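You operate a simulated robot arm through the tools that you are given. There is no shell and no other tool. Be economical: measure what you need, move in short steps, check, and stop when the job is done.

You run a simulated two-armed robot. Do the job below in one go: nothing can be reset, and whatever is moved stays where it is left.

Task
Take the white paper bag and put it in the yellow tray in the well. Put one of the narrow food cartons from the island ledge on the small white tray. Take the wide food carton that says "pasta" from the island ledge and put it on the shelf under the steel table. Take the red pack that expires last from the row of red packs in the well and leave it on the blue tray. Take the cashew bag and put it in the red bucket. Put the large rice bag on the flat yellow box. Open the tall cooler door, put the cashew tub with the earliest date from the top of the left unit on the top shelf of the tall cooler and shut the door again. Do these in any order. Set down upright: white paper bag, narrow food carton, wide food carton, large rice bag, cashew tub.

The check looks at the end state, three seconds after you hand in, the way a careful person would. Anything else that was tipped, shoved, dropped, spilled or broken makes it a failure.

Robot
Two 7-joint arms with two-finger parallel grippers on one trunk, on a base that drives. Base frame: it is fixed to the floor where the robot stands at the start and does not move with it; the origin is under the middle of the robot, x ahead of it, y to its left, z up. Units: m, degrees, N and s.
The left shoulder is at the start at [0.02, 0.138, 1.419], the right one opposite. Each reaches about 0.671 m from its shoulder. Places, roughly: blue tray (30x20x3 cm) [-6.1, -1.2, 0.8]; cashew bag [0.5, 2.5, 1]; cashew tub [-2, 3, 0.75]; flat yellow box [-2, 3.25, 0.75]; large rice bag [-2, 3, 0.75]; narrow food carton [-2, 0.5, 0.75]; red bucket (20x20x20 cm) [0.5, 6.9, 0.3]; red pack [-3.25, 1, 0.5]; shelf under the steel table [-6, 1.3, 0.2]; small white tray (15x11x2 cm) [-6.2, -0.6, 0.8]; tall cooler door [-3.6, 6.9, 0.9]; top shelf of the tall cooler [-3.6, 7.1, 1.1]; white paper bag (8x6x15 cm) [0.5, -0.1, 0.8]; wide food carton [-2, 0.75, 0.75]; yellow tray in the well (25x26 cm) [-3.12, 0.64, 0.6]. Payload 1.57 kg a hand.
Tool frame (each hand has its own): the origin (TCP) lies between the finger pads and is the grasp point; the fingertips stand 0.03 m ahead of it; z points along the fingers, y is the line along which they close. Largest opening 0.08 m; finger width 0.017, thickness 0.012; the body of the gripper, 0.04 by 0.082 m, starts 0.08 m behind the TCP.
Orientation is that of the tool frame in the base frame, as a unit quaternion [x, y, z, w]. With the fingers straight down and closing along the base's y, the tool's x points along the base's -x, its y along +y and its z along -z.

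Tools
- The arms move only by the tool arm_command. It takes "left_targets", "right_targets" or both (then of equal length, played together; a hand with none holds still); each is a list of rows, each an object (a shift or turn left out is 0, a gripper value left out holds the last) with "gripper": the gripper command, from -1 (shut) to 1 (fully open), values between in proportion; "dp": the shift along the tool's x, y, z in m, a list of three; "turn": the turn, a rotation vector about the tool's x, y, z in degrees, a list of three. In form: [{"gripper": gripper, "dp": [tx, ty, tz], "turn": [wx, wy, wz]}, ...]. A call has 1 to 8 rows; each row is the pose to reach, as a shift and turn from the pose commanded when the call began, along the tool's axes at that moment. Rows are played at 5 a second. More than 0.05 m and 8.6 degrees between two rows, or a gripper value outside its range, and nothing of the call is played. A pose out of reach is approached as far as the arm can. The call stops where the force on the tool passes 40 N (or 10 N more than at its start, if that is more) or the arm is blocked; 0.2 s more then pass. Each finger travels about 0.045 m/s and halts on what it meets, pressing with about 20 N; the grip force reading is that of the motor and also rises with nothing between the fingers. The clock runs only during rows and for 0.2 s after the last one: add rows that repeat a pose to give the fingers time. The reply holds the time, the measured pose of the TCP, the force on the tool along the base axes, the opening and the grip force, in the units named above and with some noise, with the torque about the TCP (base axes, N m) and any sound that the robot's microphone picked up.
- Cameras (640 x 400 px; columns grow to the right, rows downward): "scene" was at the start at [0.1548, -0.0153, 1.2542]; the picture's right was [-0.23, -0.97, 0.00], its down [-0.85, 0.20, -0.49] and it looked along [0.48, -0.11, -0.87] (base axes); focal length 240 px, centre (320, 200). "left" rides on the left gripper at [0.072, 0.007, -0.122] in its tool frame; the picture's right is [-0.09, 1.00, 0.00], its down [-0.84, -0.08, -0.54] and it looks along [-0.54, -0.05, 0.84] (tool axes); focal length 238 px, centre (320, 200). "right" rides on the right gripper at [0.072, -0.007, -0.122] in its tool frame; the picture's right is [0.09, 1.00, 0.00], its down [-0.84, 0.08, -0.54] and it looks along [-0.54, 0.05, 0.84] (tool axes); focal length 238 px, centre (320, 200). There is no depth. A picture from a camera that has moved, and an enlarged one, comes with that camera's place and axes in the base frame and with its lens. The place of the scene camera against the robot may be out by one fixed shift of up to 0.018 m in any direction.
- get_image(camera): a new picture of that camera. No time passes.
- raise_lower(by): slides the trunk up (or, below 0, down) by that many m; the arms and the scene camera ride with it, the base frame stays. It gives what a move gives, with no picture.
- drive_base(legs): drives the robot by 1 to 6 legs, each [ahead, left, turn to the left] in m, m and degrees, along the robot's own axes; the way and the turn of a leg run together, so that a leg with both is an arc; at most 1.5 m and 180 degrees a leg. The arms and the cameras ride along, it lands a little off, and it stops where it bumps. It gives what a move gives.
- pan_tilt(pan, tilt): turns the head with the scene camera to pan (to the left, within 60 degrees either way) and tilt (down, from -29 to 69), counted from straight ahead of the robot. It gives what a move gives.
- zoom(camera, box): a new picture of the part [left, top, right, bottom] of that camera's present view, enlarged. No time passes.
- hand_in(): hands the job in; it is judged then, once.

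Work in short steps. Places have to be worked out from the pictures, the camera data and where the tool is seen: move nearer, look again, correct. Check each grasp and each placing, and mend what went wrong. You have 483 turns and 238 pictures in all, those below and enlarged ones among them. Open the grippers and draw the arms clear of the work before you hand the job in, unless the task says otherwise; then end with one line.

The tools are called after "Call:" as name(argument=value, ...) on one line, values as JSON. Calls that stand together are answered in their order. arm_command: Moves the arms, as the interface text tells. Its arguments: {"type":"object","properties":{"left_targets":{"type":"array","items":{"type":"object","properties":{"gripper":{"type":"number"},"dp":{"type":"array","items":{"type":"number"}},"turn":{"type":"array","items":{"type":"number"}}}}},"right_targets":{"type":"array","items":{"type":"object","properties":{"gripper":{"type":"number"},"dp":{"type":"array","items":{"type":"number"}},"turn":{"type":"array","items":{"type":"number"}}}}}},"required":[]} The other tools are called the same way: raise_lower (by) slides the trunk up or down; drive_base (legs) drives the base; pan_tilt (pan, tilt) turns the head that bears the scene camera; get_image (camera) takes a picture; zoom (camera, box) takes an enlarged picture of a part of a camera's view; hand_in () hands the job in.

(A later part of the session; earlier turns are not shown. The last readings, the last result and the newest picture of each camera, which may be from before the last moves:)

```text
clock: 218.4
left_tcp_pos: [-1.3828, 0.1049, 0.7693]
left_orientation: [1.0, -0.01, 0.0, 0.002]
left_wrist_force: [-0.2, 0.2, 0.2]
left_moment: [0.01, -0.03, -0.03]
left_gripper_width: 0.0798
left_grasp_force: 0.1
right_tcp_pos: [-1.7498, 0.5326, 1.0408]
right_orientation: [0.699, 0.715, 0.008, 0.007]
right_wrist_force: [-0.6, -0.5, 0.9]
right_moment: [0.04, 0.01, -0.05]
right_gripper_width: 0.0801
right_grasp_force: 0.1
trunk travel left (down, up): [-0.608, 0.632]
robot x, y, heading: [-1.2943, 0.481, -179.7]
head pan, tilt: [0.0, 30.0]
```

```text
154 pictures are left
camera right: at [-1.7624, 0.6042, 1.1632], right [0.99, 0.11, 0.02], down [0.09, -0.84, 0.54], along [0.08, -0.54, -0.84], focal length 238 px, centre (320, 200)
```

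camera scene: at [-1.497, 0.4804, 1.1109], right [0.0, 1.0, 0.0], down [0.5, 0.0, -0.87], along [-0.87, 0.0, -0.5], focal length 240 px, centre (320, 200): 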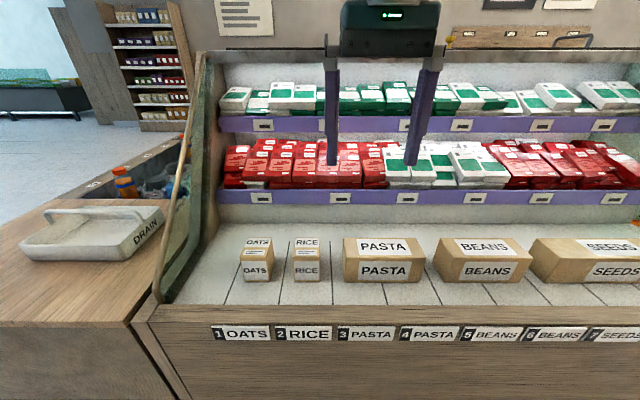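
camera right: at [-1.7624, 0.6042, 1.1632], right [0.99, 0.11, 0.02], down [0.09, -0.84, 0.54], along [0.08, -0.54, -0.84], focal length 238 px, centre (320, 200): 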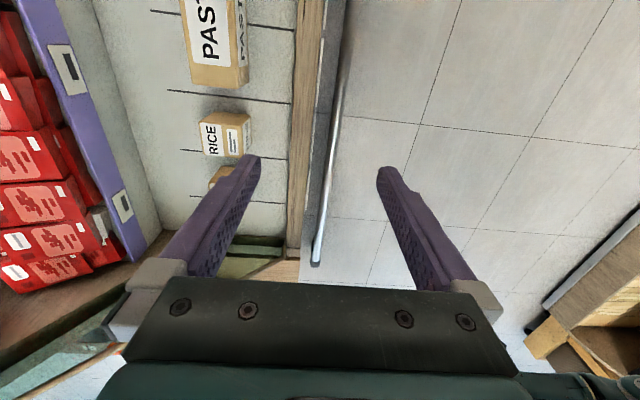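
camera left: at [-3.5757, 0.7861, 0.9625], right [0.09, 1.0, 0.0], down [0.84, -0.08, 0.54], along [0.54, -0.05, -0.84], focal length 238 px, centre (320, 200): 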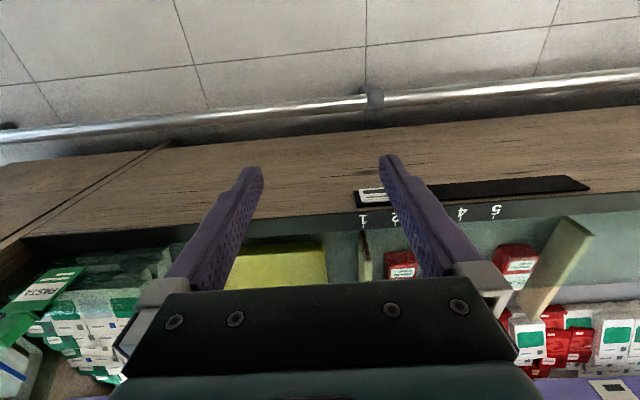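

Yaw works. I shift the hand 0.074 in +y and drive 0.127 m forward, then check from the hand camera.

Call:
arm_command(right_targets=[{"dp": [0.037, 0, 0], "turn": [0, 0, 0.6]}, {"dp": [0.074, 0, 0], "turn": [0, 0, 1.3]}])

Call:
drive_base(legs=[[0.127, 0, 0]])

Call:
get_image(camera="right")

Call:
get_image(camera="scene")

```text
clock: 219.0
left_tcp_pos: [-1.3817, 0.1038, 0.7707]
left_orientation: [1.0, -0.009, -0.002, 0.002]
left_wrist_force: [0.7, 0.0, -0.5]
left_moment: [-0.03, 0.03, -0.02]
left_gripper_width: 0.0799
left_grasp_force: 0.1
right_tcp_pos: [-1.7625, 0.6045, 1.028]
right_orientation: [0.708, 0.706, 0.019, 0.018]
right_wrist_force: [-0.6, -0.1, 0.2]
right_moment: [-0.02, -0.02, 0.02]
right_gripper_width: 0.0797
right_grasp_force: 0.1
right hand out of reach, approached as far as the arm can: row 1, 2
trunk travel left (down, up): [-0.608, 0.632]
robot x, y, heading: [-1.2988, 0.4793, -179.8]
head pan, tilt: [0.0, 30.0]
```

```text
clock: 220.3
left_tcp_pos: [-1.506, 0.1057, 0.7709]
left_orientation: [1.0, -0.01, 0.0, 0.002]
left_wrist_force: [0.5, -0.8, -0.8]
left_moment: [0.0, -0.02, -0.01]
left_gripper_width: 0.0803
left_grasp_force: 0.2
right_tcp_pos: [-1.8875, 0.6057, 1.0289]
right_orientation: [0.711, 0.703, 0.018, 0.018]
right_wrist_force: [0.0, 0.5, -0.5]
right_moment: [0.04, 0.01, 0.0]
right_gripper_width: 0.0801
right_grasp_force: 0.2
trunk travel left (down, up): [-0.608, 0.632]
robot x, y, heading: [-1.4227, 0.4785, -180.1]
head pan, tilt: [0.0, 30.0]
```

```text
153 pictures are left
camera right: at [-1.8992, 0.6787, 1.1507], right [1.0, 0.08, 0.05], down [0.04, -0.84, 0.55], along [0.09, -0.54, -0.84], focal length 238 px, centre (320, 200)
```

right: 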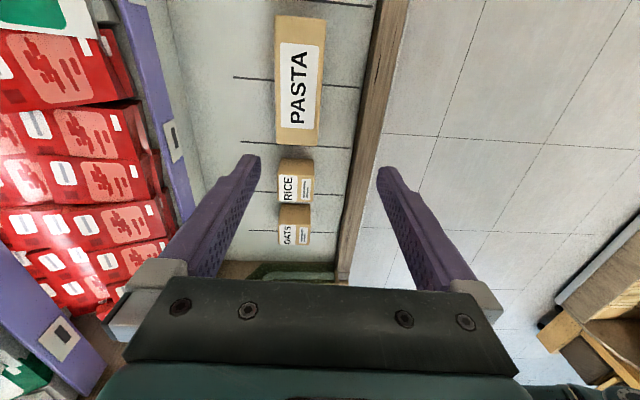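

```text
152 pictures are left
camera scene: at [-1.6208, 0.4804, 1.111], right [0.0, 1.0, 0.0], down [0.5, 0.0, -0.87], along [-0.87, 0.0, -0.5], focal length 240 px, centre (320, 200)
```

scene: 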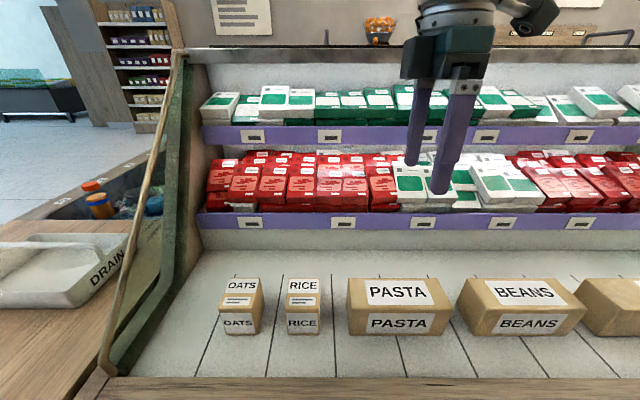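

I lower the trunk 0.12 to refine the PASTA position from nearer.

Call:
raise_lower(by=-0.12)

Call:
get_image(camera="right")

Call:
get_image(camera="scene")

```text
clock: 221.8
left_tcp_pos: [-1.5056, 0.1041, 0.6518]
left_orientation: [1.0, -0.01, 0.0, 0.002]
left_wrist_force: [-0.3, -0.3, 0.0]
left_moment: [0.01, 0.01, 0.01]
left_gripper_width: 0.0799
left_grasp_force: 0.1
right_tcp_pos: [-1.8852, 0.6067, 0.9089]
right_orientation: [0.711, 0.703, 0.019, 0.019]
right_wrist_force: [-0.3, -0.3, -0.3]
right_moment: [0.0, -0.02, -0.01]
right_gripper_width: 0.08
right_grasp_force: 0.1
trunk travel left (down, up): [-0.488, 0.752]
robot x, y, heading: [-1.4209, 0.4821, -179.8]
head pan, tilt: [0.0, 30.0]
```

```text
151 pictures are left
camera right: at [-1.8989, 0.6787, 1.0298], right [1.0, 0.08, 0.05], down [0.04, -0.84, 0.55], along [0.09, -0.54, -0.84], focal length 238 px, centre (320, 200)
```

right: 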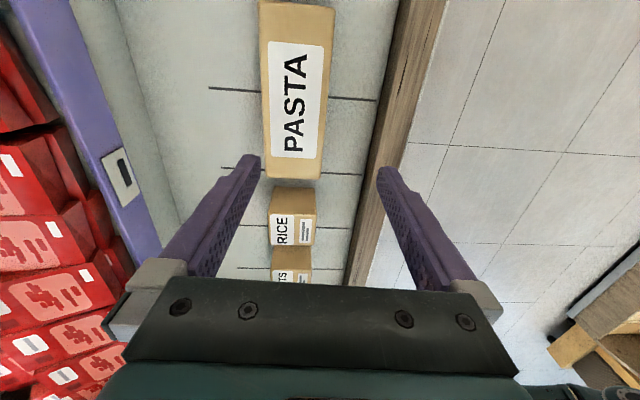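

```text
150 pictures are left
camera scene: at [-1.6207, 0.4804, 0.991], right [0.0, 1.0, 0.0], down [0.5, 0.0, -0.87], along [-0.87, 0.0, -0.5], focal length 240 px, centre (320, 200)
```

scene: 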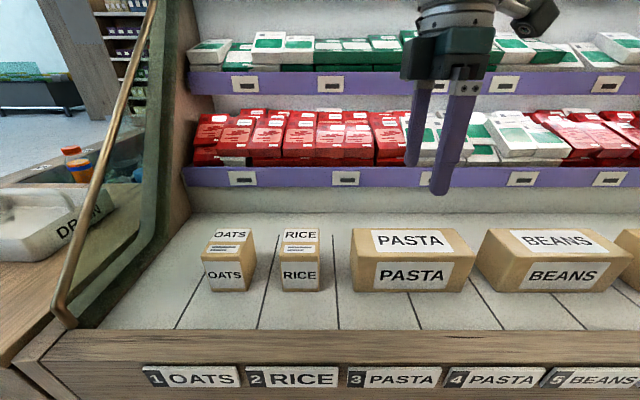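

Hand-camera triangulation gives PASTA x -1.938…-1.870 and y centre ≈0.628. I shift the hand accordingly (-0.017 x, +0.02 y), lower to just above the box and verify.

Call:
arm_command(right_targets=[{"dp": [0.02, -0.012, 0]}])

Call:
raise_lower(by=-0.055)

Call:
get_image(camera="right")

Call:
get_image(camera="scene")

```text
clock: 222.2
left_tcp_pos: [-1.5065, 0.1046, 0.6512]
left_orientation: [1.0, -0.01, -0.001, 0.002]
left_wrist_force: [0.1, 0.6, -0.2]
left_moment: [-0.01, 0.03, -0.03]
left_gripper_width: 0.0801
left_grasp_force: 0.0
right_tcp_pos: [-1.8918, 0.629, 0.9094]
right_orientation: [0.71, 0.704, 0.018, 0.016]
right_wrist_force: [0.4, -0.5, 0.5]
right_moment: [0.0, 0.02, 0.01]
right_gripper_width: 0.0801
right_grasp_force: 0.0
right hand out of reach, approached as far as the arm can: row 1
trunk travel left (down, up): [-0.488, 0.752]
robot x, y, heading: [-1.4215, 0.4837, -179.6]
head pan, tilt: [0.0, 30.0]
```

```text
clock: 223.1
left_tcp_pos: [-1.506, 0.1041, 0.5953]
left_orientation: [1.0, -0.01, -0.001, 0.002]
left_wrist_force: [-0.6, -0.6, -1.1]
left_moment: [0.03, 0.02, 0.04]
left_gripper_width: 0.0801
left_grasp_force: 0.0
right_tcp_pos: [-1.8911, 0.6277, 0.8539]
right_orientation: [0.71, 0.703, 0.017, 0.017]
right_wrist_force: [0.0, -0.4, -0.5]
right_moment: [0.0, -0.01, -0.02]
right_gripper_width: 0.0798
right_grasp_force: 0.1
trunk travel left (down, up): [-0.433, 0.807]
robot x, y, heading: [-1.4227, 0.4799, -179.9]
head pan, tilt: [0.0, 30.0]
```

```text
149 pictures are left
camera right: at [-1.904, 0.7, 0.9757], right [1.0, 0.08, 0.05], down [0.04, -0.84, 0.55], along [0.09, -0.54, -0.84], focal length 238 px, centre (320, 200)
```

right: 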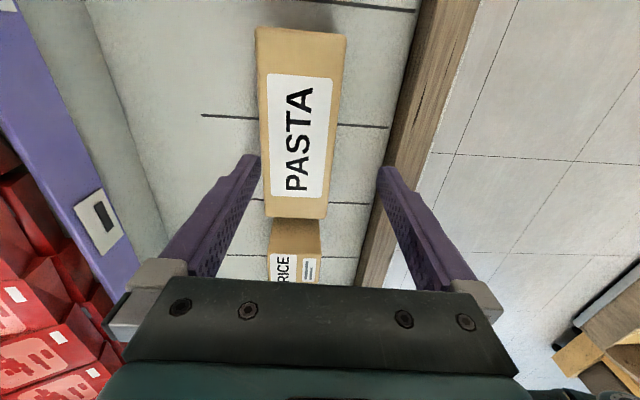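

```text
148 pictures are left
camera scene: at [-1.6207, 0.4804, 0.9359], right [0.0, 1.0, 0.0], down [0.5, 0.0, -0.87], along [-0.87, 0.0, -0.5], focal length 240 px, centre (320, 200)
```

scene: 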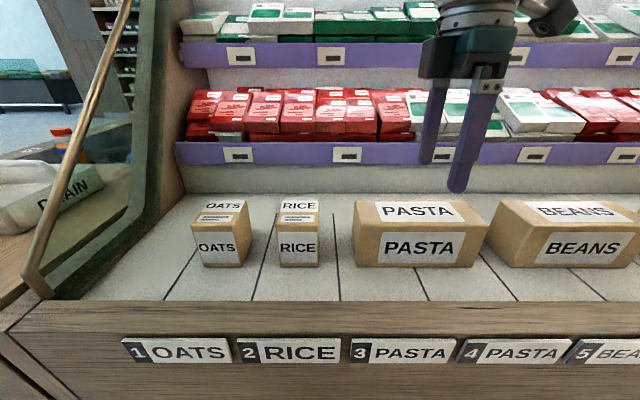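

The box centre is (-1.905, 0.635); the hand must go 1.4 cm further in -x. I creep forward 0.014 and check.

Call:
drive_base(legs=[[0.014, 0, 0]])

Call:
zoom(camera="right", box=[180, 20, 460, 290])

```text
clock: 223.9
left_tcp_pos: [-1.521, 0.1034, 0.5963]
left_orientation: [1.0, -0.01, -0.001, 0.002]
left_wrist_force: [-0.3, 0.1, -0.1]
left_moment: [0.0, -0.04, -0.02]
left_gripper_width: 0.0799
left_grasp_force: 0.1
right_tcp_pos: [-1.906, 0.6273, 0.8525]
right_orientation: [0.711, 0.703, 0.018, 0.018]
right_wrist_force: [-0.6, 1.0, -0.3]
right_moment: [0.01, -0.02, -0.02]
right_gripper_width: 0.0803
right_grasp_force: 0.0
trunk travel left (down, up): [-0.433, 0.807]
robot x, y, heading: [-1.4334, 0.4815, -179.8]
head pan, tilt: [0.0, 30.0]
```

```text
1.48 times, centred on (320, 155) of right
camera zoom: at [-1.918, 0.7, 0.9758], right [1.0, 0.08, 0.05], down [0.04, -0.84, 0.55], along [0.09, -0.54, -0.84], focal length 353 px, centre (320, 267)
```

zoom: 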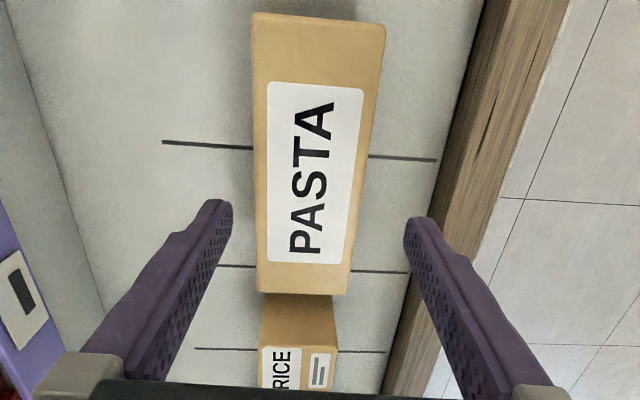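

The box is ~5 mm further in -x than the hand's mid-plane. I creep 5 mm, then lower between.

Call:
drive_base(legs=[[0.005, 0, 0]])

Call:
raise_lower(by=-0.04)

Call:
get_image(camera="right")

Call:
get_image(camera="scene")

```text
clock: 224.6
left_tcp_pos: [-1.5253, 0.1046, 0.5972]
left_orientation: [1.0, -0.01, -0.001, 0.002]
left_wrist_force: [-1.3, -0.5, 0.0]
left_moment: [-0.02, 0.01, 0.02]
left_gripper_width: 0.0799
left_grasp_force: 0.1
right_tcp_pos: [-1.9102, 0.627, 0.852]
right_orientation: [0.71, 0.703, 0.018, 0.018]
right_wrist_force: [-0.6, 0.1, -0.7]
right_moment: [0.0, 0.01, 0.01]
right_gripper_width: 0.08
right_grasp_force: 0.0
trunk travel left (down, up): [-0.433, 0.807]
robot x, y, heading: [-1.4367, 0.4805, -179.9]
head pan, tilt: [0.0, 30.0]
```

```text
clock: 225.4
left_tcp_pos: [-1.5262, 0.1038, 0.5553]
left_orientation: [1.0, -0.01, -0.001, 0.002]
left_wrist_force: [0.4, -0.1, 0.5]
left_moment: [-0.02, 0.04, -0.02]
left_gripper_width: 0.0802
left_grasp_force: 0.1
right_tcp_pos: [-1.9103, 0.6285, 0.8123]
right_orientation: [0.711, 0.703, 0.018, 0.018]
right_wrist_force: [0.7, 0.0, 0.1]
right_moment: [0.04, 0.01, -0.02]
right_gripper_width: 0.0802
right_grasp_force: 0.2
trunk travel left (down, up): [-0.393, 0.847]
robot x, y, heading: [-1.4408, 0.4812, -179.9]
head pan, tilt: [0.0, 30.0]
```

```text
146 pictures are left
camera right: at [-1.9227, 0.6999, 0.9356], right [1.0, 0.08, 0.05], down [0.04, -0.84, 0.55], along [0.09, -0.54, -0.84], focal length 238 px, centre (320, 200)
```

right: 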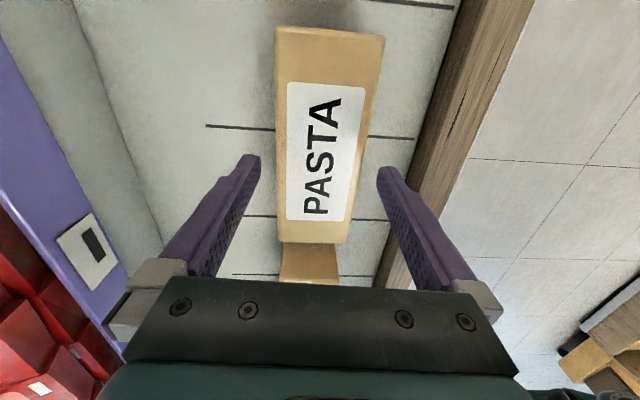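

```text
145 pictures are left
camera scene: at [-1.6395, 0.4803, 0.8959], right [0.0, 1.0, 0.0], down [0.5, 0.0, -0.87], along [-0.87, 0.0, -0.5], focal length 240 px, centre (320, 200)
```

scene: 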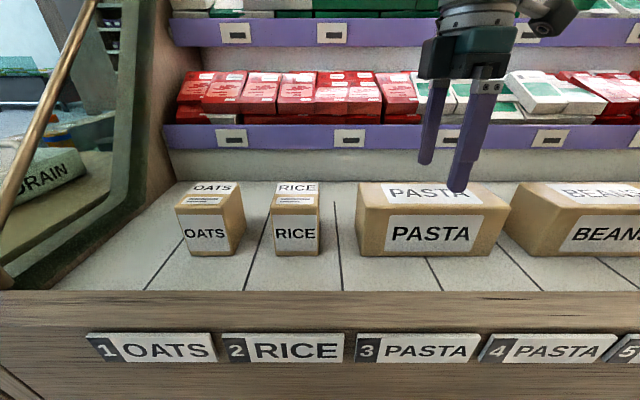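

Reconciling both views, the box top is z≈0.762 (ledge ≈0.71), 7 cm deep, and the hand's mid-plane is within 2 mm. I lower another 0.035 and check that the fingers straddle it.

Call:
raise_lower(by=-0.03)

Call:
get_image(camera="right")

Call:
zoom(camera="scene", box=[330, 120, 570, 300])

```text
clock: 226.2
left_tcp_pos: [-1.5256, 0.1046, 0.5259]
left_orientation: [1.0, -0.01, -0.001, 0.002]
left_wrist_force: [0.2, -0.3, 0.3]
left_moment: [-0.01, 0.0, -0.02]
left_gripper_width: 0.0799
left_grasp_force: 0.1
right_tcp_pos: [-1.9096, 0.6283, 0.7834]
right_orientation: [0.711, 0.703, 0.017, 0.018]
right_wrist_force: [-0.5, 0.0, -0.2]
right_moment: [0.0, 0.01, 0.0]
right_gripper_width: 0.08
right_grasp_force: 0.0
trunk travel left (down, up): [-0.363, 0.877]
robot x, y, heading: [-1.442, 0.4794, -179.9]
head pan, tilt: [0.0, 30.0]
```

```text
144 pictures are left
camera right: at [-1.9227, 0.6999, 0.9056], right [1.0, 0.08, 0.05], down [0.04, -0.84, 0.55], along [0.09, -0.54, -0.84], focal length 238 px, centre (320, 200)
```

right: 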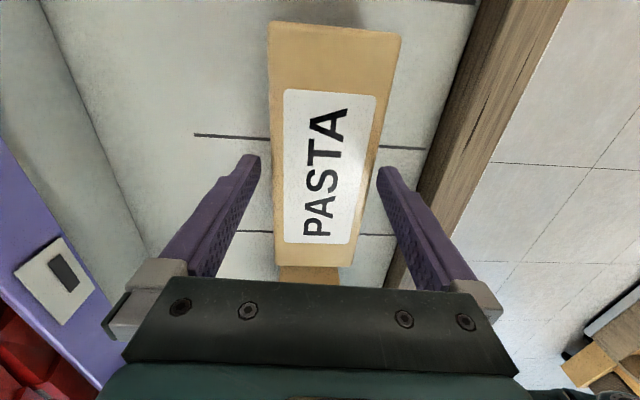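

```text
2.22 times, centred on (450, 210) of scene
camera zoom: at [-1.6395, 0.4803, 0.8659], right [0.0, 1.0, 0.0], down [0.5, 0.0, -0.87], along [-0.87, 0.0, -0.5], focal length 532 px, centre (31, 178)
```

zoom: 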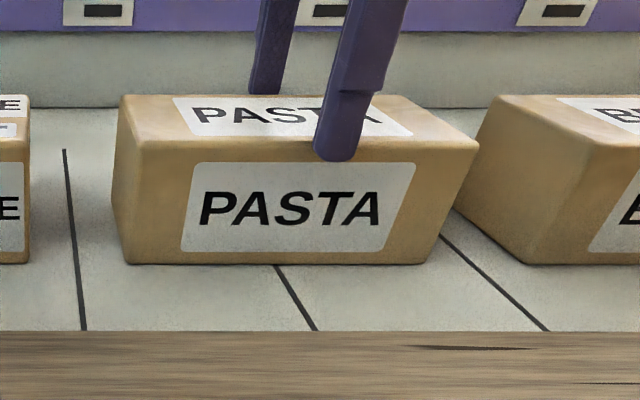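

The fingers straddle the box (front gap ~3 mm, back ~8 mm). I nudge 2.5 mm toward +x and lower 0.032 to grip depth.

Call:
arm_command(right_targets=[{"dp": [0, 0.0025, 0]}, {"dp": [0, 0.0025, 0]}])

Call:
raise_lower(by=-0.02)

Call:
raise_lower(by=-0.012)

Call:
get_image(camera="right")

```text
clock: 226.8
left_tcp_pos: [-1.5266, 0.1045, 0.5264]
left_orientation: [1.0, -0.01, -0.001, 0.001]
left_wrist_force: [0.0, 0.4, -0.6]
left_moment: [0.02, -0.01, 0.0]
left_gripper_width: 0.0798
left_grasp_force: 0.1
right_tcp_pos: [-1.9074, 0.6285, 0.7831]
right_orientation: [0.711, 0.703, 0.018, 0.017]
right_wrist_force: [0.6, -0.6, 0.2]
right_moment: [0.02, 0.0, -0.01]
right_gripper_width: 0.08
right_grasp_force: 0.1
trunk travel left (down, up): [-0.363, 0.877]
robot x, y, heading: [-1.4437, 0.4806, -179.7]
head pan, tilt: [0.0, 30.0]
```

```text
clock: 227.4
left_tcp_pos: [-1.5254, 0.1039, 0.5057]
left_orientation: [1.0, -0.011, -0.001, 0.002]
left_wrist_force: [-0.6, 0.7, 0.5]
left_moment: [-0.01, 0.01, 0.02]
left_gripper_width: 0.0797
left_grasp_force: 0.1
right_tcp_pos: [-1.9075, 0.6273, 0.7632]
right_orientation: [0.711, 0.703, 0.018, 0.018]
right_wrist_force: [-0.1, -0.4, -0.3]
right_moment: [0.02, 0.03, 0.03]
right_gripper_width: 0.08
right_grasp_force: 0.1
trunk travel left (down, up): [-0.343, 0.897]
robot x, y, heading: [-1.4379, 0.482, -180.1]
head pan, tilt: [0.0, 30.0]
```

```text
clock: 228.1
left_tcp_pos: [-1.525, 0.1053, 0.4934]
left_orientation: [1.0, -0.009, -0.001, 0.002]
left_wrist_force: [0.1, -0.5, 0.1]
left_moment: [0.02, 0.0, -0.01]
left_gripper_width: 0.0801
left_grasp_force: 0.0
right_tcp_pos: [-1.9083, 0.6286, 0.7511]
right_orientation: [0.71, 0.703, 0.017, 0.018]
right_wrist_force: [0.2, 0.2, 0.7]
right_moment: [-0.04, -0.02, -0.02]
right_gripper_width: 0.0802
right_grasp_force: 0.0
trunk travel left (down, up): [-0.331, 0.909]
robot x, y, heading: [-1.4395, 0.4819, -179.7]
head pan, tilt: [0.0, 30.0]
```

```text
142 pictures are left
camera right: at [-1.9207, 0.7002, 0.8738], right [1.0, 0.08, 0.05], down [0.04, -0.84, 0.55], along [0.09, -0.54, -0.84], focal length 238 px, centre (320, 200)
```

right: 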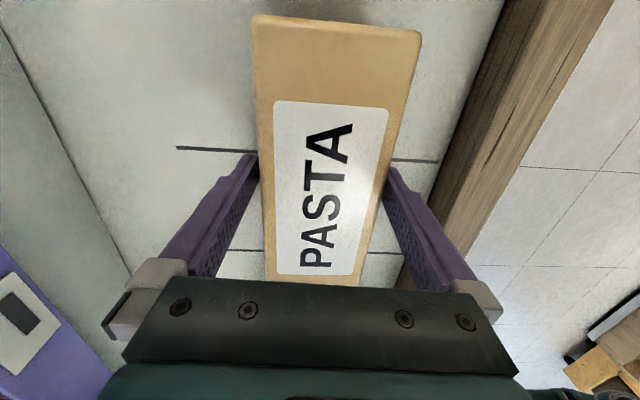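

Fingers are down both sides without contact. Close.

Call:
arm_command(right_targets=[{"gripper": -1}, {"gripper": -1}, {"gripper": -1}, {"gripper": -1}])

Call:
raise_lower(by=0.05)

Call:
get_image(camera="scene")

```text
clock: 229.1
left_tcp_pos: [-1.5268, 0.1042, 0.4948]
left_orientation: [1.0, -0.009, -0.001, 0.002]
left_wrist_force: [0.7, 0.4, -0.7]
left_moment: [-0.02, -0.02, -0.02]
left_gripper_width: 0.0797
left_grasp_force: 0.1
right_tcp_pos: [-1.9086, 0.6283, 0.7516]
right_orientation: [0.71, 0.703, 0.017, 0.018]
right_wrist_force: [-0.1, -0.3, 2.3]
right_moment: [0.02, 0.16, 0.05]
right_gripper_width: 0.0708
right_grasp_force: 19.6
trunk travel left (down, up): [-0.331, 0.909]
robot x, y, heading: [-1.4393, 0.4828, -179.7]
head pan, tilt: [0.0, 30.0]
```

```text
clock: 230.0
left_tcp_pos: [-1.5249, 0.1048, 0.5438]
left_orientation: [1.0, -0.01, -0.001, 0.002]
left_wrist_force: [-0.7, 0.1, -1.6]
left_moment: [0.0, 0.0, 0.02]
left_gripper_width: 0.0799
left_grasp_force: 0.0
right_tcp_pos: [-1.9075, 0.6276, 0.8018]
right_orientation: [0.711, 0.703, 0.018, 0.018]
right_wrist_force: [-0.1, -0.1, -2.2]
right_moment: [-0.04, -0.03, 0.01]
right_gripper_width: 0.0697
right_grasp_force: 20.4
trunk travel left (down, up): [-0.381, 0.859]
robot x, y, heading: [-1.439, 0.4791, -179.5]
head pan, tilt: [0.0, 30.0]
```

```text
141 pictures are left
camera scene: at [-1.6391, 0.4803, 0.8839], right [0.0, 1.0, 0.0], down [0.5, 0.0, -0.87], along [-0.87, 0.0, -0.5], focal length 240 px, centre (320, 200)
```

scene: 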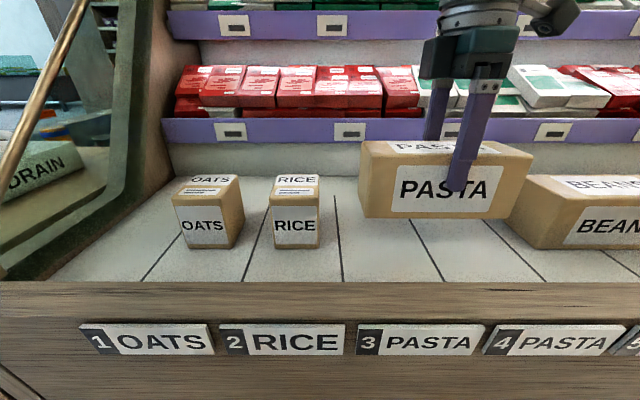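

PASTA is held level. I pull the right hand back and up out of the way so the left hand can fetch OATS.

Call:
arm_command(right_targets=[{"dp": [0, 0.01, -0.045]}, {"dp": [0, 0.04, -0.08]}, {"dp": [0, 0.08, -0.11]}, {"dp": [0, 0.12, -0.13]}])

Call:
arm_command(left_targets=[{"dp": [0, 0, -0.045]}, {"dp": [0, 0, -0.09]}, {"dp": [0, 0, -0.135]}, {"dp": [0, 0, -0.18]}, {"dp": [0, 0, -0.225]}, {"dp": [0, 0, -0.27]}])

```text
clock: 230.6
left_tcp_pos: [-1.5243, 0.1038, 0.5445]
left_orientation: [1.0, -0.01, -0.001, 0.002]
left_wrist_force: [-0.3, 0.2, 0.1]
left_moment: [0.02, -0.03, 0.01]
left_gripper_width: 0.0804
left_grasp_force: 0.0
right_tcp_pos: [-1.8663, 0.6238, 0.8087]
right_orientation: [0.701, 0.702, 0.089, 0.086]
right_wrist_force: [-0.5, 0.3, -1.9]
right_moment: [0.02, 0.02, 0.01]
right_gripper_width: 0.0701
right_grasp_force: 20.6
right hand out of reach, approached as far as the arm can: row 1, 2, 3
trunk travel left (down, up): [-0.381, 0.859]
robot x, y, heading: [-1.4416, 0.4809, -179.8]
head pan, tilt: [0.0, 30.0]
stopped in row 3 (right hand): the arm was blocked; the commanded pose is now the measured one
```

```text
clock: 232.0
left_tcp_pos: [-1.5258, 0.1009, 0.8152]
left_orientation: [1.0, -0.009, 0.001, 0.002]
left_wrist_force: [-0.5, 0.7, 0.5]
left_moment: [-0.01, -0.02, 0.02]
left_gripper_width: 0.0799
left_grasp_force: 0.2
left hand out of reach, approached as far as the arm can: row 5, 6
right_tcp_pos: [-1.8668, 0.6234, 0.8103]
right_orientation: [0.702, 0.701, 0.088, 0.087]
right_wrist_force: [0.9, 0.2, -2.3]
right_moment: [0.04, 0.05, -0.02]
right_gripper_width: 0.07
right_grasp_force: 19.7
trunk travel left (down, up): [-0.381, 0.859]
robot x, y, heading: [-1.4391, 0.4835, -179.8]
head pan, tilt: [0.0, 30.0]
```

The wrist can't hold the hand vertical above shoulder height; it leaned instead. I tilt the hand the natural way (fingers forward) while raising the carton.

Call:
arm_command(right_targets=[{"turn": [8, 0, 0], "dp": [0, 0.01, -0.01]}, {"turn": [16, 0, 0], "dp": [0, 0.02, -0.03]}, {"turn": [24, 0, 0], "dp": [0, 0.03, -0.05]}, {"turn": [32, 0, 0], "dp": [0, 0.04, -0.08]}, {"turn": [40, 0, 0], "dp": [0, 0.05, -0.11]}, {"turn": [40, 0, 0], "dp": [0, 0.06, -0.14]}])

Call:
get_image(camera="scene")

```text
clock: 232.9
left_tcp_pos: [-1.5263, 0.1012, 0.8156]
left_orientation: [1.0, -0.01, 0.0, 0.001]
left_wrist_force: [-1.2, 0.7, 0.1]
left_moment: [0.03, 0.0, -0.01]
left_gripper_width: 0.0801
left_grasp_force: 0.2
right_tcp_pos: [-1.915, 0.6124, 0.8021]
right_orientation: [0.712, 0.702, 0.0, 0.002]
right_wrist_force: [-1.1, -1.0, -2.3]
right_moment: [0.02, 0.01, 0.01]
right_gripper_width: 0.0695
right_grasp_force: 20.3
right hand out of reach, approached as far as the arm can: row 1, 2, 3, 4
trunk travel left (down, up): [-0.381, 0.859]
robot x, y, heading: [-1.4381, 0.4791, -179.7]
head pan, tilt: [0.0, 30.0]
stopped in row 4 (right hand): the arm was blocked; the commanded pose is now the measured one
```

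```text
140 pictures are left
camera scene: at [-1.6392, 0.4803, 0.8839], right [0.0, 1.0, 0.0], down [0.5, 0.0, -0.87], along [-0.87, 0.0, -0.5], focal length 240 px, centre (320, 200)
```

scene: 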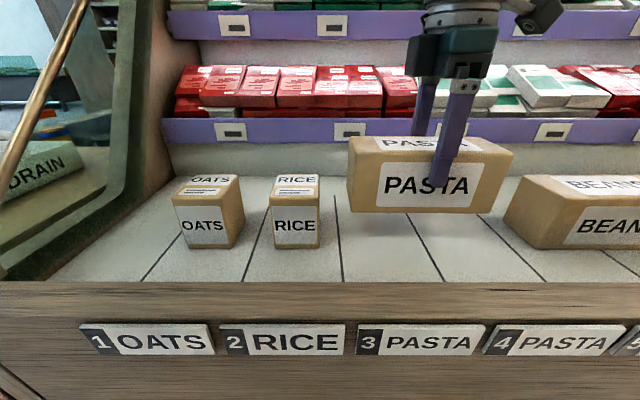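

The yawed wrist can't move that way; but the box hovers above the others, so I simply raise the trunk 2 cm and bring the left hand over to OATS below shoulder height.

Call:
raise_lower(by=0.03)

Call:
arm_command(left_targets=[{"dp": [0, -0.045, 0]}, {"dp": [0, -0.09, 0]}, {"dp": [0, -0.135, 0]}, {"dp": [-0.01, -0.18, 0]}, {"dp": [-0.03, -0.22, 0]}, {"dp": [-0.07, -0.245, 0]}])

Call:
arm_command(left_targets=[{"dp": [-0.045, 0, 0]}, {"dp": [-0.09, 0, 0]}, {"dp": [-0.135, 0, 0]}, {"dp": [-0.18, 0, 0]}, {"dp": [-0.22, 0, 0]}])

Call:
get_image(camera="left")

```text
clock: 233.6
left_tcp_pos: [-1.5254, 0.1012, 0.8455]
left_orientation: [1.0, -0.01, -0.001, 0.001]
left_wrist_force: [-0.5, -0.7, 0.4]
left_moment: [-0.03, 0.0, 0.0]
left_gripper_width: 0.0801
left_grasp_force: 0.1
right_tcp_pos: [-1.9159, 0.6128, 0.834]
right_orientation: [0.712, 0.702, -0.002, 0.001]
right_wrist_force: [-0.2, -0.6, -1.4]
right_moment: [0.03, -0.02, -0.04]
right_gripper_width: 0.0699
right_grasp_force: 20.2
trunk travel left (down, up): [-0.411, 0.829]
robot x, y, heading: [-1.4378, 0.4809, -180.0]
head pan, tilt: [0.0, 30.0]
```

```text
clock: 235.0
left_tcp_pos: [-1.6523, 0.3062, 0.8576]
left_orientation: [0.964, 0.245, 0.019, -0.103]
left_wrist_force: [0.7, -0.1, 0.1]
left_moment: [-0.01, 0.0, 0.01]
left_gripper_width: 0.08
left_grasp_force: 0.1
left hand out of reach, approached as far as the arm can: row 1, 2, 3, 4, 5, 6
right_tcp_pos: [-1.9157, 0.6129, 0.8328]
right_orientation: [0.712, 0.702, -0.001, 0.002]
right_wrist_force: [0.6, -0.3, -1.5]
right_moment: [0.02, 0.0, -0.02]
right_gripper_width: 0.07
right_grasp_force: 20.3
trunk travel left (down, up): [-0.411, 0.829]
robot x, y, heading: [-1.4405, 0.4799, -179.6]
head pan, tilt: [0.0, 30.0]
stopped in row 6 (left hand): the arm was blocked; the commanded pose is now the measured one
```

```text
clock: 235.7
left_tcp_pos: [-1.7349, 0.2347, 0.8367]
left_orientation: [0.929, 0.327, 0.039, -0.171]
left_wrist_force: [0.3, 0.6, 0.5]
left_moment: [-0.01, 0.01, 0.02]
left_gripper_width: 0.0799
left_grasp_force: 0.1
right_tcp_pos: [-1.9159, 0.6126, 0.8338]
right_orientation: [0.712, 0.702, -0.001, 0.002]
right_wrist_force: [0.1, 0.4, -2.2]
right_moment: [-0.01, -0.02, -0.04]
right_gripper_width: 0.0699
right_grasp_force: 19.9
trunk travel left (down, up): [-0.411, 0.829]
robot x, y, heading: [-1.4463, 0.4791, -179.6]
head pan, tilt: [0.0, 30.0]
stopped in row 3 (left hand): the arm was blocked; the commanded pose is now the measured one
```

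```text
139 pictures are left
camera left: at [-1.6698, 0.2309, 0.9626], right [0.54, -0.78, -0.31], down [-0.68, -0.63, 0.38], along [-0.49, 0.0, -0.87], focal length 238 px, centre (320, 200)
```

left: 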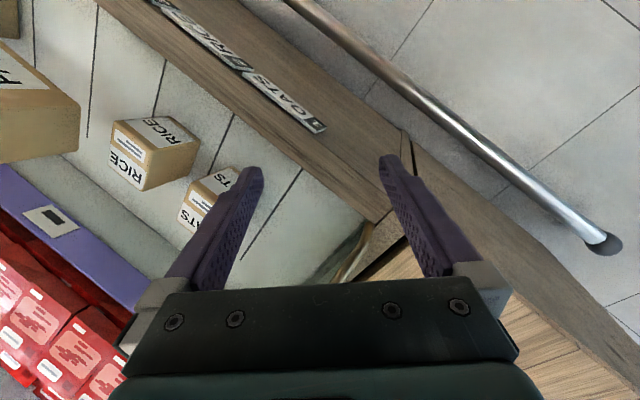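

The left arm got twisted near its limits. I back off 0.4 m into open space to re-pose it.

Call:
drive_base(legs=[[-0.4, 0, 0]])

Call:
raise_lower(by=0.2)

Call:
get_image(camera="scene")

```text
clock: 238.2
left_tcp_pos: [-1.3326, 0.2364, 0.8359]
left_orientation: [0.928, 0.328, 0.039, -0.17]
left_wrist_force: [0.0, 0.2, -0.1]
left_moment: [-0.03, -0.02, 0.0]
left_gripper_width: 0.0801
left_grasp_force: 0.2
right_tcp_pos: [-1.5153, 0.6133, 0.8332]
right_orientation: [0.71, 0.704, 0.0, 0.002]
right_wrist_force: [0.2, 0.3, -2.8]
right_moment: [0.0, 0.0, 0.03]
right_gripper_width: 0.0696
right_grasp_force: 20.1
trunk travel left (down, up): [-0.411, 0.829]
robot x, y, heading: [-1.0388, 0.4843, -179.7]
head pan, tilt: [0.0, 30.0]
```

```text
clock: 240.4
left_tcp_pos: [-1.3327, 0.2354, 1.0367]
left_orientation: [0.928, 0.329, 0.039, -0.17]
left_wrist_force: [-0.3, 0.6, 0.5]
left_moment: [0.02, -0.01, -0.02]
left_gripper_width: 0.08
left_grasp_force: 0.1
right_tcp_pos: [-1.5156, 0.6125, 1.0326]
right_orientation: [0.711, 0.703, 0.0, 0.001]
right_wrist_force: [0.6, 0.8, -3.0]
right_moment: [0.04, 0.0, 0.01]
right_gripper_width: 0.0697
right_grasp_force: 19.6
trunk travel left (down, up): [-0.611, 0.629]
robot x, y, heading: [-1.0411, 0.4833, -179.5]
head pan, tilt: [0.0, 30.0]
```

```text
138 pictures are left
camera scene: at [-1.2378, 0.4818, 1.1138], right [-0.01, 1.0, 0.0], down [0.5, 0.0, -0.87], along [-0.87, -0.01, -0.5], focal length 240 px, centre (320, 200)
```

scene: 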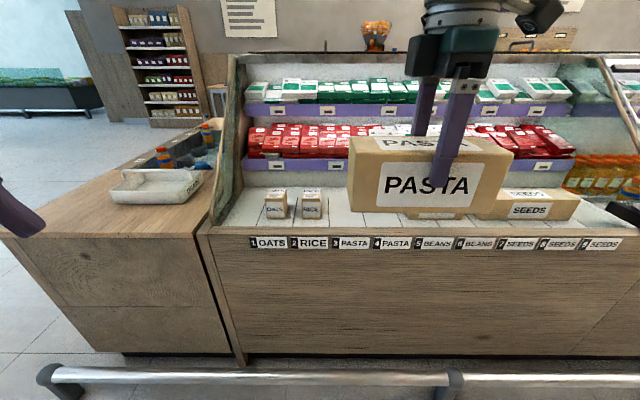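

I re-orient the left hand to straight down while lowering it below shoulder height.

Call:
arm_command(left_targets=[{"dp": [0, 0, 0.025], "turn": [-3.33, -0.77, 6.43]}, {"dp": [0, 0, 0.05], "turn": [-6.67, -1.53, 12.87]}, {"dp": [0, 0, 0.075], "turn": [-10, -2.3, 19.3]}, {"dp": [0, 0, 0.1], "turn": [-13.3, -3.07, 25.7]}, {"dp": [0, 0, 0.125], "turn": [-16.67, -3.83, 32.2]}, {"dp": [0, 0, 0.15], "turn": [-20, -4.6, 38.6]}])

Call:
get_image(camera="left")

```text
clock: 241.0
left_tcp_pos: [-1.3285, 0.2349, 0.9897]
left_orientation: [0.932, 0.312, 0.031, -0.181]
left_wrist_force: [0.9, -0.3, 0.8]
left_moment: [-0.01, 0.02, 0.04]
left_gripper_width: 0.0801
left_grasp_force: 0.1
right_tcp_pos: [-1.5136, 0.6137, 1.0334]
right_orientation: [0.711, 0.703, -0.001, 0.003]
right_wrist_force: [0.1, 0.1, -2.0]
right_moment: [0.04, 0.0, -0.02]
right_gripper_width: 0.0697
right_grasp_force: 20.2
trunk travel left (down, up): [-0.611, 0.629]
robot x, y, heading: [-1.0401, 0.4817, -179.6]
head pan, tilt: [0.0, 30.0]
stopped in row 3 (left hand): the arm was blocked; the commanded pose is now the measured one
```

```text
137 pictures are left
camera left: at [-1.2595, 0.2273, 1.1141], right [0.52, -0.79, -0.33], down [-0.69, -0.61, 0.39], along [-0.51, 0.03, -0.86], focal length 238 px, centre (320, 200)
```

left: 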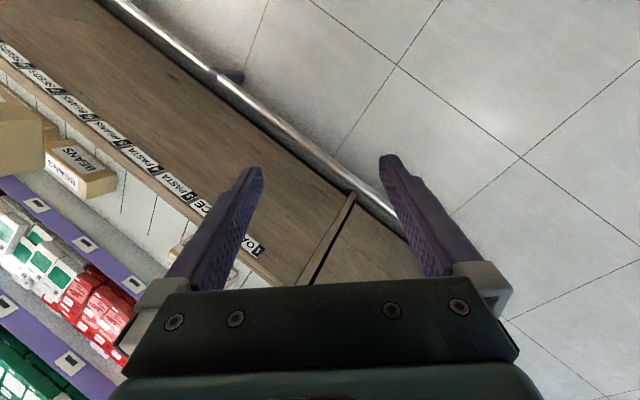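

The left arm is blocked (probably against the torso). I first move it outward and down without rotating.

Call:
arm_command(left_targets=[{"dp": [-0.0256, 0.036, 0.01]}, {"dp": [-0.0513, 0.0715, 0.02]}, {"dp": [-0.077, 0.107, 0.03]}, {"dp": [-0.1026, 0.143, 0.0396]}])

Call:
arm_command(left_targets=[{"turn": [-3.33, -0.77, 6.43]}, {"turn": [-6.67, -1.53, 12.87]}, {"turn": [-10, -2.3, 19.3]}, {"turn": [-13.3, -3.07, 25.7]}, {"turn": [-16.67, -3.83, 32.2]}, {"turn": [-20, -4.6, 38.6]}])

```text
clock: 242.0
left_tcp_pos: [-1.3108, 0.0843, 0.8926]
left_orientation: [0.927, 0.324, 0.035, -0.184]
left_wrist_force: [-1.1, -0.3, 0.0]
left_moment: [-0.01, 0.02, 0.01]
left_gripper_width: 0.0801
left_grasp_force: 0.0
left hand out of reach, approached as far as the arm can: row 4
right_tcp_pos: [-1.5158, 0.6124, 1.0325]
right_orientation: [0.711, 0.703, 0.0, 0.002]
right_wrist_force: [-0.5, 0.1, -2.1]
right_moment: [0.03, 0.02, 0.01]
right_gripper_width: 0.0698
right_grasp_force: 19.8
trunk travel left (down, up): [-0.611, 0.629]
robot x, y, heading: [-1.0381, 0.4828, -179.4]
head pan, tilt: [0.0, 30.0]
```

```text
clock: 243.3
left_tcp_pos: [-1.2643, 0.0829, 0.8617]
left_orientation: [0.997, 0.027, 0.062, -0.021]
left_wrist_force: [0.0, 0.7, -0.2]
left_moment: [0.0, -0.01, 0.01]
left_gripper_width: 0.0799
left_grasp_force: 0.1
right_tcp_pos: [-1.5155, 0.6134, 1.0328]
right_orientation: [0.711, 0.703, 0.001, 0.002]
right_wrist_force: [0.2, -0.6, -2.8]
right_moment: [0.01, 0.02, -0.02]
right_gripper_width: 0.0699
right_grasp_force: 20.3
trunk travel left (down, up): [-0.611, 0.629]
robot x, y, heading: [-1.0385, 0.4815, -179.6]
head pan, tilt: [0.0, 30.0]
stopped in row 6 (left hand): the arm was blocked; the commanded pose is now the measured one
```

Nearly straight again. I bring the left hand back to its starting-like pose in front of the robot (inward 0.3 m) and square it.

Call:
arm_command(left_targets=[{"dp": [0, -0.045, 0], "turn": [-1.2, -3.5, 1.5]}, {"dp": [0, -0.09, 0], "turn": [-2.4, -7.1, 3.1]}, {"dp": [0, -0.135, 0], "turn": [-2.4, -7.1, 3.1]}, {"dp": [0, -0.18, 0], "turn": [-2.4, -7.1, 3.1]}, {"dp": [0, -0.225, 0], "turn": [-2.4, -7.1, 3.1]}, {"dp": [0, -0.26, 0], "turn": [-2.4, -7.1, 3.1]}])

Call:
get_image(camera="left")

```text
clock: 244.0
left_tcp_pos: [-1.2378, 0.1712, 0.849]
left_orientation: [0.991, 0.125, 0.007, -0.051]
left_wrist_force: [0.3, 0.3, -0.4]
left_moment: [0.01, 0.01, -0.04]
left_gripper_width: 0.0802
left_grasp_force: 0.1
left hand out of reach, approached as far as the arm can: row 3
right_tcp_pos: [-1.5147, 0.6134, 1.0319]
right_orientation: [0.711, 0.703, 0.0, 0.002]
right_wrist_force: [0.3, -0.1, -2.6]
right_moment: [-0.04, 0.01, -0.04]
right_gripper_width: 0.0697
right_grasp_force: 19.9
trunk travel left (down, up): [-0.611, 0.629]
robot x, y, heading: [-1.0408, 0.4824, -179.8]
head pan, tilt: [0.0, 30.0]
stopped in row 3 (left hand): the arm was blocked; the commanded pose is now the measured one
```

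```text
136 pictures are left
camera left: at [-1.166, 0.1696, 0.9716], right [0.16, -0.98, -0.1], down [-0.83, -0.19, 0.53], along [-0.54, 0.0, -0.84], focal length 238 px, centre (320, 200)
```

left: 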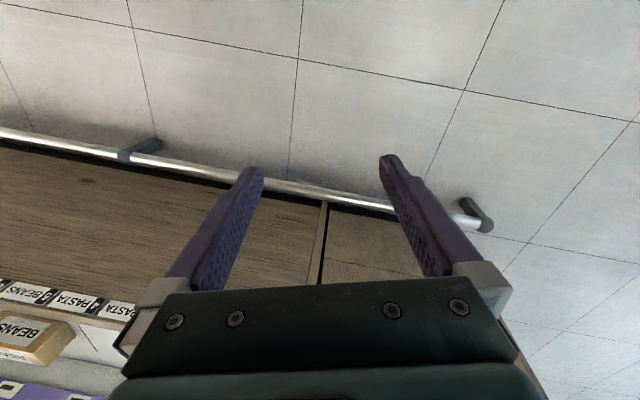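

The inward path is blocked near the torso. I try forward-and-down first, then inward.

Call:
arm_command(left_targets=[{"dp": [-0.035, 0, 0.025]}, {"dp": [-0.07, 0, 0.05]}, {"dp": [-0.105, 0, 0.075]}, {"dp": [-0.14, 0, 0.1]}])

Call:
arm_command(left_targets=[{"dp": [0, -0.04, 0]}, {"dp": [0, -0.08, 0]}, {"dp": [0, -0.12, 0]}, {"dp": [0, -0.16, 0]}])

```text
clock: 244.7
left_tcp_pos: [-1.2549, 0.1449, 0.8458]
left_orientation: [0.973, 0.212, 0.016, -0.089]
left_wrist_force: [-0.1, -0.1, 0.6]
left_moment: [-0.02, -0.01, 0.04]
left_gripper_width: 0.0802
left_grasp_force: 0.2
left hand out of reach, approached as far as the arm can: row 1, 2, 3
right_tcp_pos: [-1.515, 0.6138, 1.0326]
right_orientation: [0.711, 0.704, 0.0, 0.002]
right_wrist_force: [-0.2, -0.7, -2.1]
right_moment: [0.0, 0.03, 0.01]
right_gripper_width: 0.0698
right_grasp_force: 20.1
trunk travel left (down, up): [-0.611, 0.629]
robot x, y, heading: [-1.0383, 0.4867, -179.5]
head pan, tilt: [0.0, 30.0]
stopped in row 3 (left hand): the arm was blocked; the commanded pose is now the measured one
```

```text
clock: 245.2
left_tcp_pos: [-1.2469, 0.1766, 0.8458]
left_orientation: [0.929, 0.342, 0.023, -0.141]
left_wrist_force: [1.0, 0.5, -0.3]
left_moment: [-0.02, -0.05, 0.0]
left_gripper_width: 0.0798
left_grasp_force: 0.1
left hand out of reach, approached as far as the arm can: row 1, 2
right_tcp_pos: [-1.5157, 0.6126, 1.0318]
right_orientation: [0.711, 0.703, 0.0, 0.002]
right_wrist_force: [-0.7, -0.3, -2.3]
right_moment: [0.02, -0.01, -0.03]
right_gripper_width: 0.0698
right_grasp_force: 20.4
trunk travel left (down, up): [-0.611, 0.629]
robot x, y, heading: [-1.0392, 0.4856, -179.8]
head pan, tilt: [0.0, 30.0]
stopped in row 2 (left hand): the arm was blocked; the commanded pose is now the measured one
```

I look at the left arm to understand its posture.

Call:
pan_tilt(pan=50, tilt=50)

Call:
get_image(camera="scene")

```text
clock: 246.4
left_tcp_pos: [-1.2469, 0.1764, 0.8455]
left_orientation: [0.929, 0.341, 0.022, -0.141]
left_wrist_force: [-0.1, 0.0, 0.0]
left_moment: [-0.01, -0.01, 0.01]
left_gripper_width: 0.0799
left_grasp_force: 0.1
right_tcp_pos: [-1.515, 0.6146, 1.0333]
right_orientation: [0.711, 0.703, 0.0, 0.003]
right_wrist_force: [0.1, -0.8, -2.7]
right_moment: [0.0, -0.01, 0.03]
right_gripper_width: 0.0695
right_grasp_force: 19.2
trunk travel left (down, up): [-0.611, 0.629]
robot x, y, heading: [-1.0439, 0.4802, -179.6]
head pan, tilt: [50.0, 50.0]
```

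```text
135 pictures are left
camera scene: at [-1.1966, 0.4232, 1.0844], right [-0.77, 0.64, 0.0], down [0.49, 0.59, -0.64], along [-0.41, -0.5, -0.77], focal length 240 px, centre (320, 200)
```

scene: 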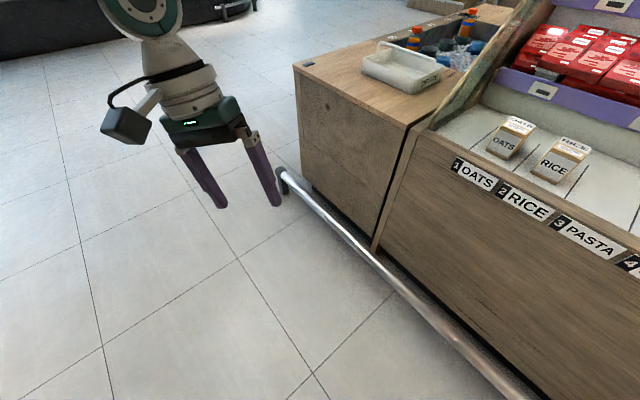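

The elbow has drifted outward and a wrist joint is near its limit. I retrace to the earlier parked pose (outward, low), then re-square and come back to the starting posture.

Call:
arm_command(left_targets=[{"dp": [0.008, 0.037, 0.01]}, {"dp": [0.016, 0.074, 0.02]}, {"dp": [0.024, 0.111, 0.03]}, {"dp": [0.032, 0.1476, 0.04]}])

Call:
arm_command(left_targets=[{"turn": [-2.75, -0.45, 6.7]}, {"turn": [-5.5, -0.9, 13.4]}, {"turn": [-8.25, -1.35, 20]}, {"turn": [-11, -1.8, 26.7]}, {"turn": [-13.75, -2.25, 33.4]}, {"turn": [-16.5, -2.7, 40.1]}])

Call:
get_image(camera="scene")

```text
clock: 247.4
left_tcp_pos: [-1.1286, 0.0985, 0.7772]
left_orientation: [0.929, 0.342, 0.022, -0.142]
left_wrist_force: [0.6, 0.0, 0.5]
left_moment: [0.04, 0.02, 0.0]
left_gripper_width: 0.0801
left_grasp_force: 0.1
left hand out of reach, approached as far as the arm can: row 1, 2
right_tcp_pos: [-1.5152, 0.6141, 1.0327]
right_orientation: [0.712, 0.703, 0.0, 0.003]
right_wrist_force: [-0.2, -0.5, -1.2]
right_moment: [0.01, -0.01, -0.02]
right_gripper_width: 0.07
right_grasp_force: 19.7
trunk travel left (down, up): [-0.611, 0.629]
robot x, y, heading: [-1.0375, 0.4836, -179.6]
head pan, tilt: [50.0, 50.0]
```

```text
clock: 248.8
left_tcp_pos: [-1.1325, 0.0992, 0.7772]
left_orientation: [1.0, -0.001, -0.003, 0.0]
left_wrist_force: [0.6, -0.4, 0.6]
left_moment: [0.01, 0.04, -0.01]
left_gripper_width: 0.0801
left_grasp_force: 0.1
right_tcp_pos: [-1.5161, 0.6146, 1.0327]
right_orientation: [0.71, 0.704, -0.001, 0.002]
right_wrist_force: [0.4, -0.1, -0.8]
right_moment: [0.04, 0.03, 0.01]
right_gripper_width: 0.0698
right_grasp_force: 20.2
trunk travel left (down, up): [-0.611, 0.629]
robot x, y, heading: [-1.0406, 0.4819, -179.5]
head pan, tilt: [50.0, 50.0]
```

```text
134 pictures are left
camera scene: at [-1.1965, 0.4232, 1.0844], right [-0.77, 0.64, 0.0], down [0.49, 0.59, -0.64], along [-0.41, -0.5, -0.77], focal length 240 px, centre (320, 200)
```

scene: 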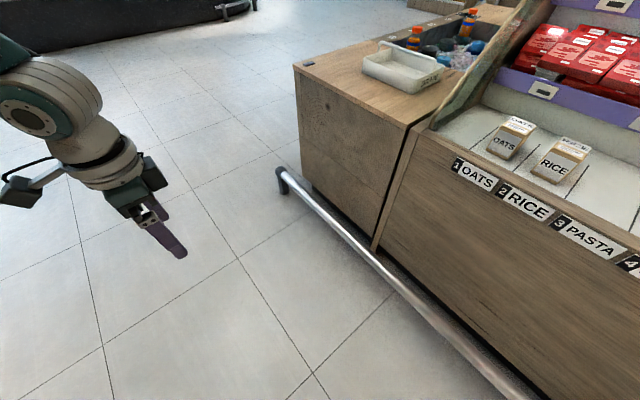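

Clean posture again. I bring the hand inward and forward at low height.

Call:
arm_command(left_targets=[{"dp": [-0.02, -0.035, 0]}, {"dp": [-0.04, -0.07, 0]}, {"dp": [-0.06, -0.105, 0]}, {"dp": [-0.08, -0.14, -0.01]}, {"dp": [-0.1, -0.175, -0.01]}, {"dp": [-0.12, -0.21, -0.02]}, {"dp": [-0.135, -0.245, -0.03]}, {"dp": [-0.135, -0.28, -0.04]}])

Call:
pan_tilt(pan=20, tilt=40)

Call:
get_image(camera="scene")

```text
clock: 250.6
left_tcp_pos: [-1.2681, 0.3819, 0.8164]
left_orientation: [1.0, 0.0, -0.002, 0.0]
left_wrist_force: [-0.1, 0.0, -0.4]
left_moment: [-0.02, -0.02, 0.01]
left_gripper_width: 0.0802
left_grasp_force: 0.1
right_tcp_pos: [-1.515, 0.6137, 1.034]
right_orientation: [0.711, 0.703, -0.001, 0.002]
right_wrist_force: [0.2, -0.2, -2.4]
right_moment: [0.03, -0.05, -0.01]
right_gripper_width: 0.0696
right_grasp_force: 20.2
trunk travel left (down, up): [-0.611, 0.629]
robot x, y, heading: [-1.0378, 0.4878, -179.6]
head pan, tilt: [50.0, 50.0]
```

```text
clock: 251.6
left_tcp_pos: [-1.2669, 0.3808, 0.8166]
left_orientation: [1.0, -0.001, -0.002, 0.0]
left_wrist_force: [0.9, -0.9, 0.1]
left_moment: [-0.01, 0.01, 0.01]
left_gripper_width: 0.08
left_grasp_force: 0.0
right_tcp_pos: [-1.5157, 0.6149, 1.0337]
right_orientation: [0.711, 0.704, 0.0, 0.003]
right_wrist_force: [-0.8, 0.5, -2.0]
right_moment: [0.02, 0.01, 0.01]
right_gripper_width: 0.0696
right_grasp_force: 20.4
trunk travel left (down, up): [-0.611, 0.629]
robot x, y, heading: [-1.0346, 0.4822, -179.5]
head pan, tilt: [20.0, 40.0]
```

```text
133 pictures are left
camera scene: at [-1.2271, 0.4528, 1.0985], right [-0.35, 0.94, 0.0], down [0.6, 0.23, -0.77], along [-0.72, -0.27, -0.64], focal length 240 px, centre (320, 200)
```

scene: 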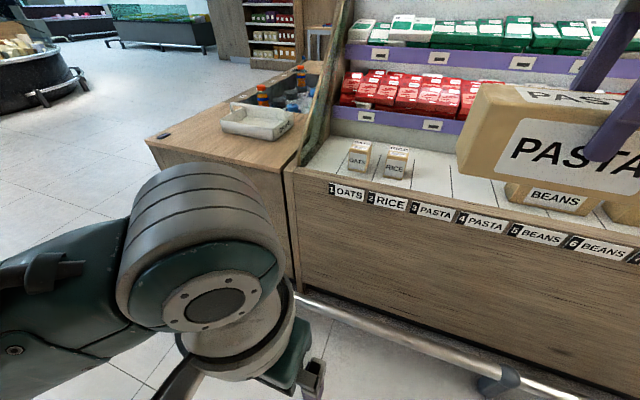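

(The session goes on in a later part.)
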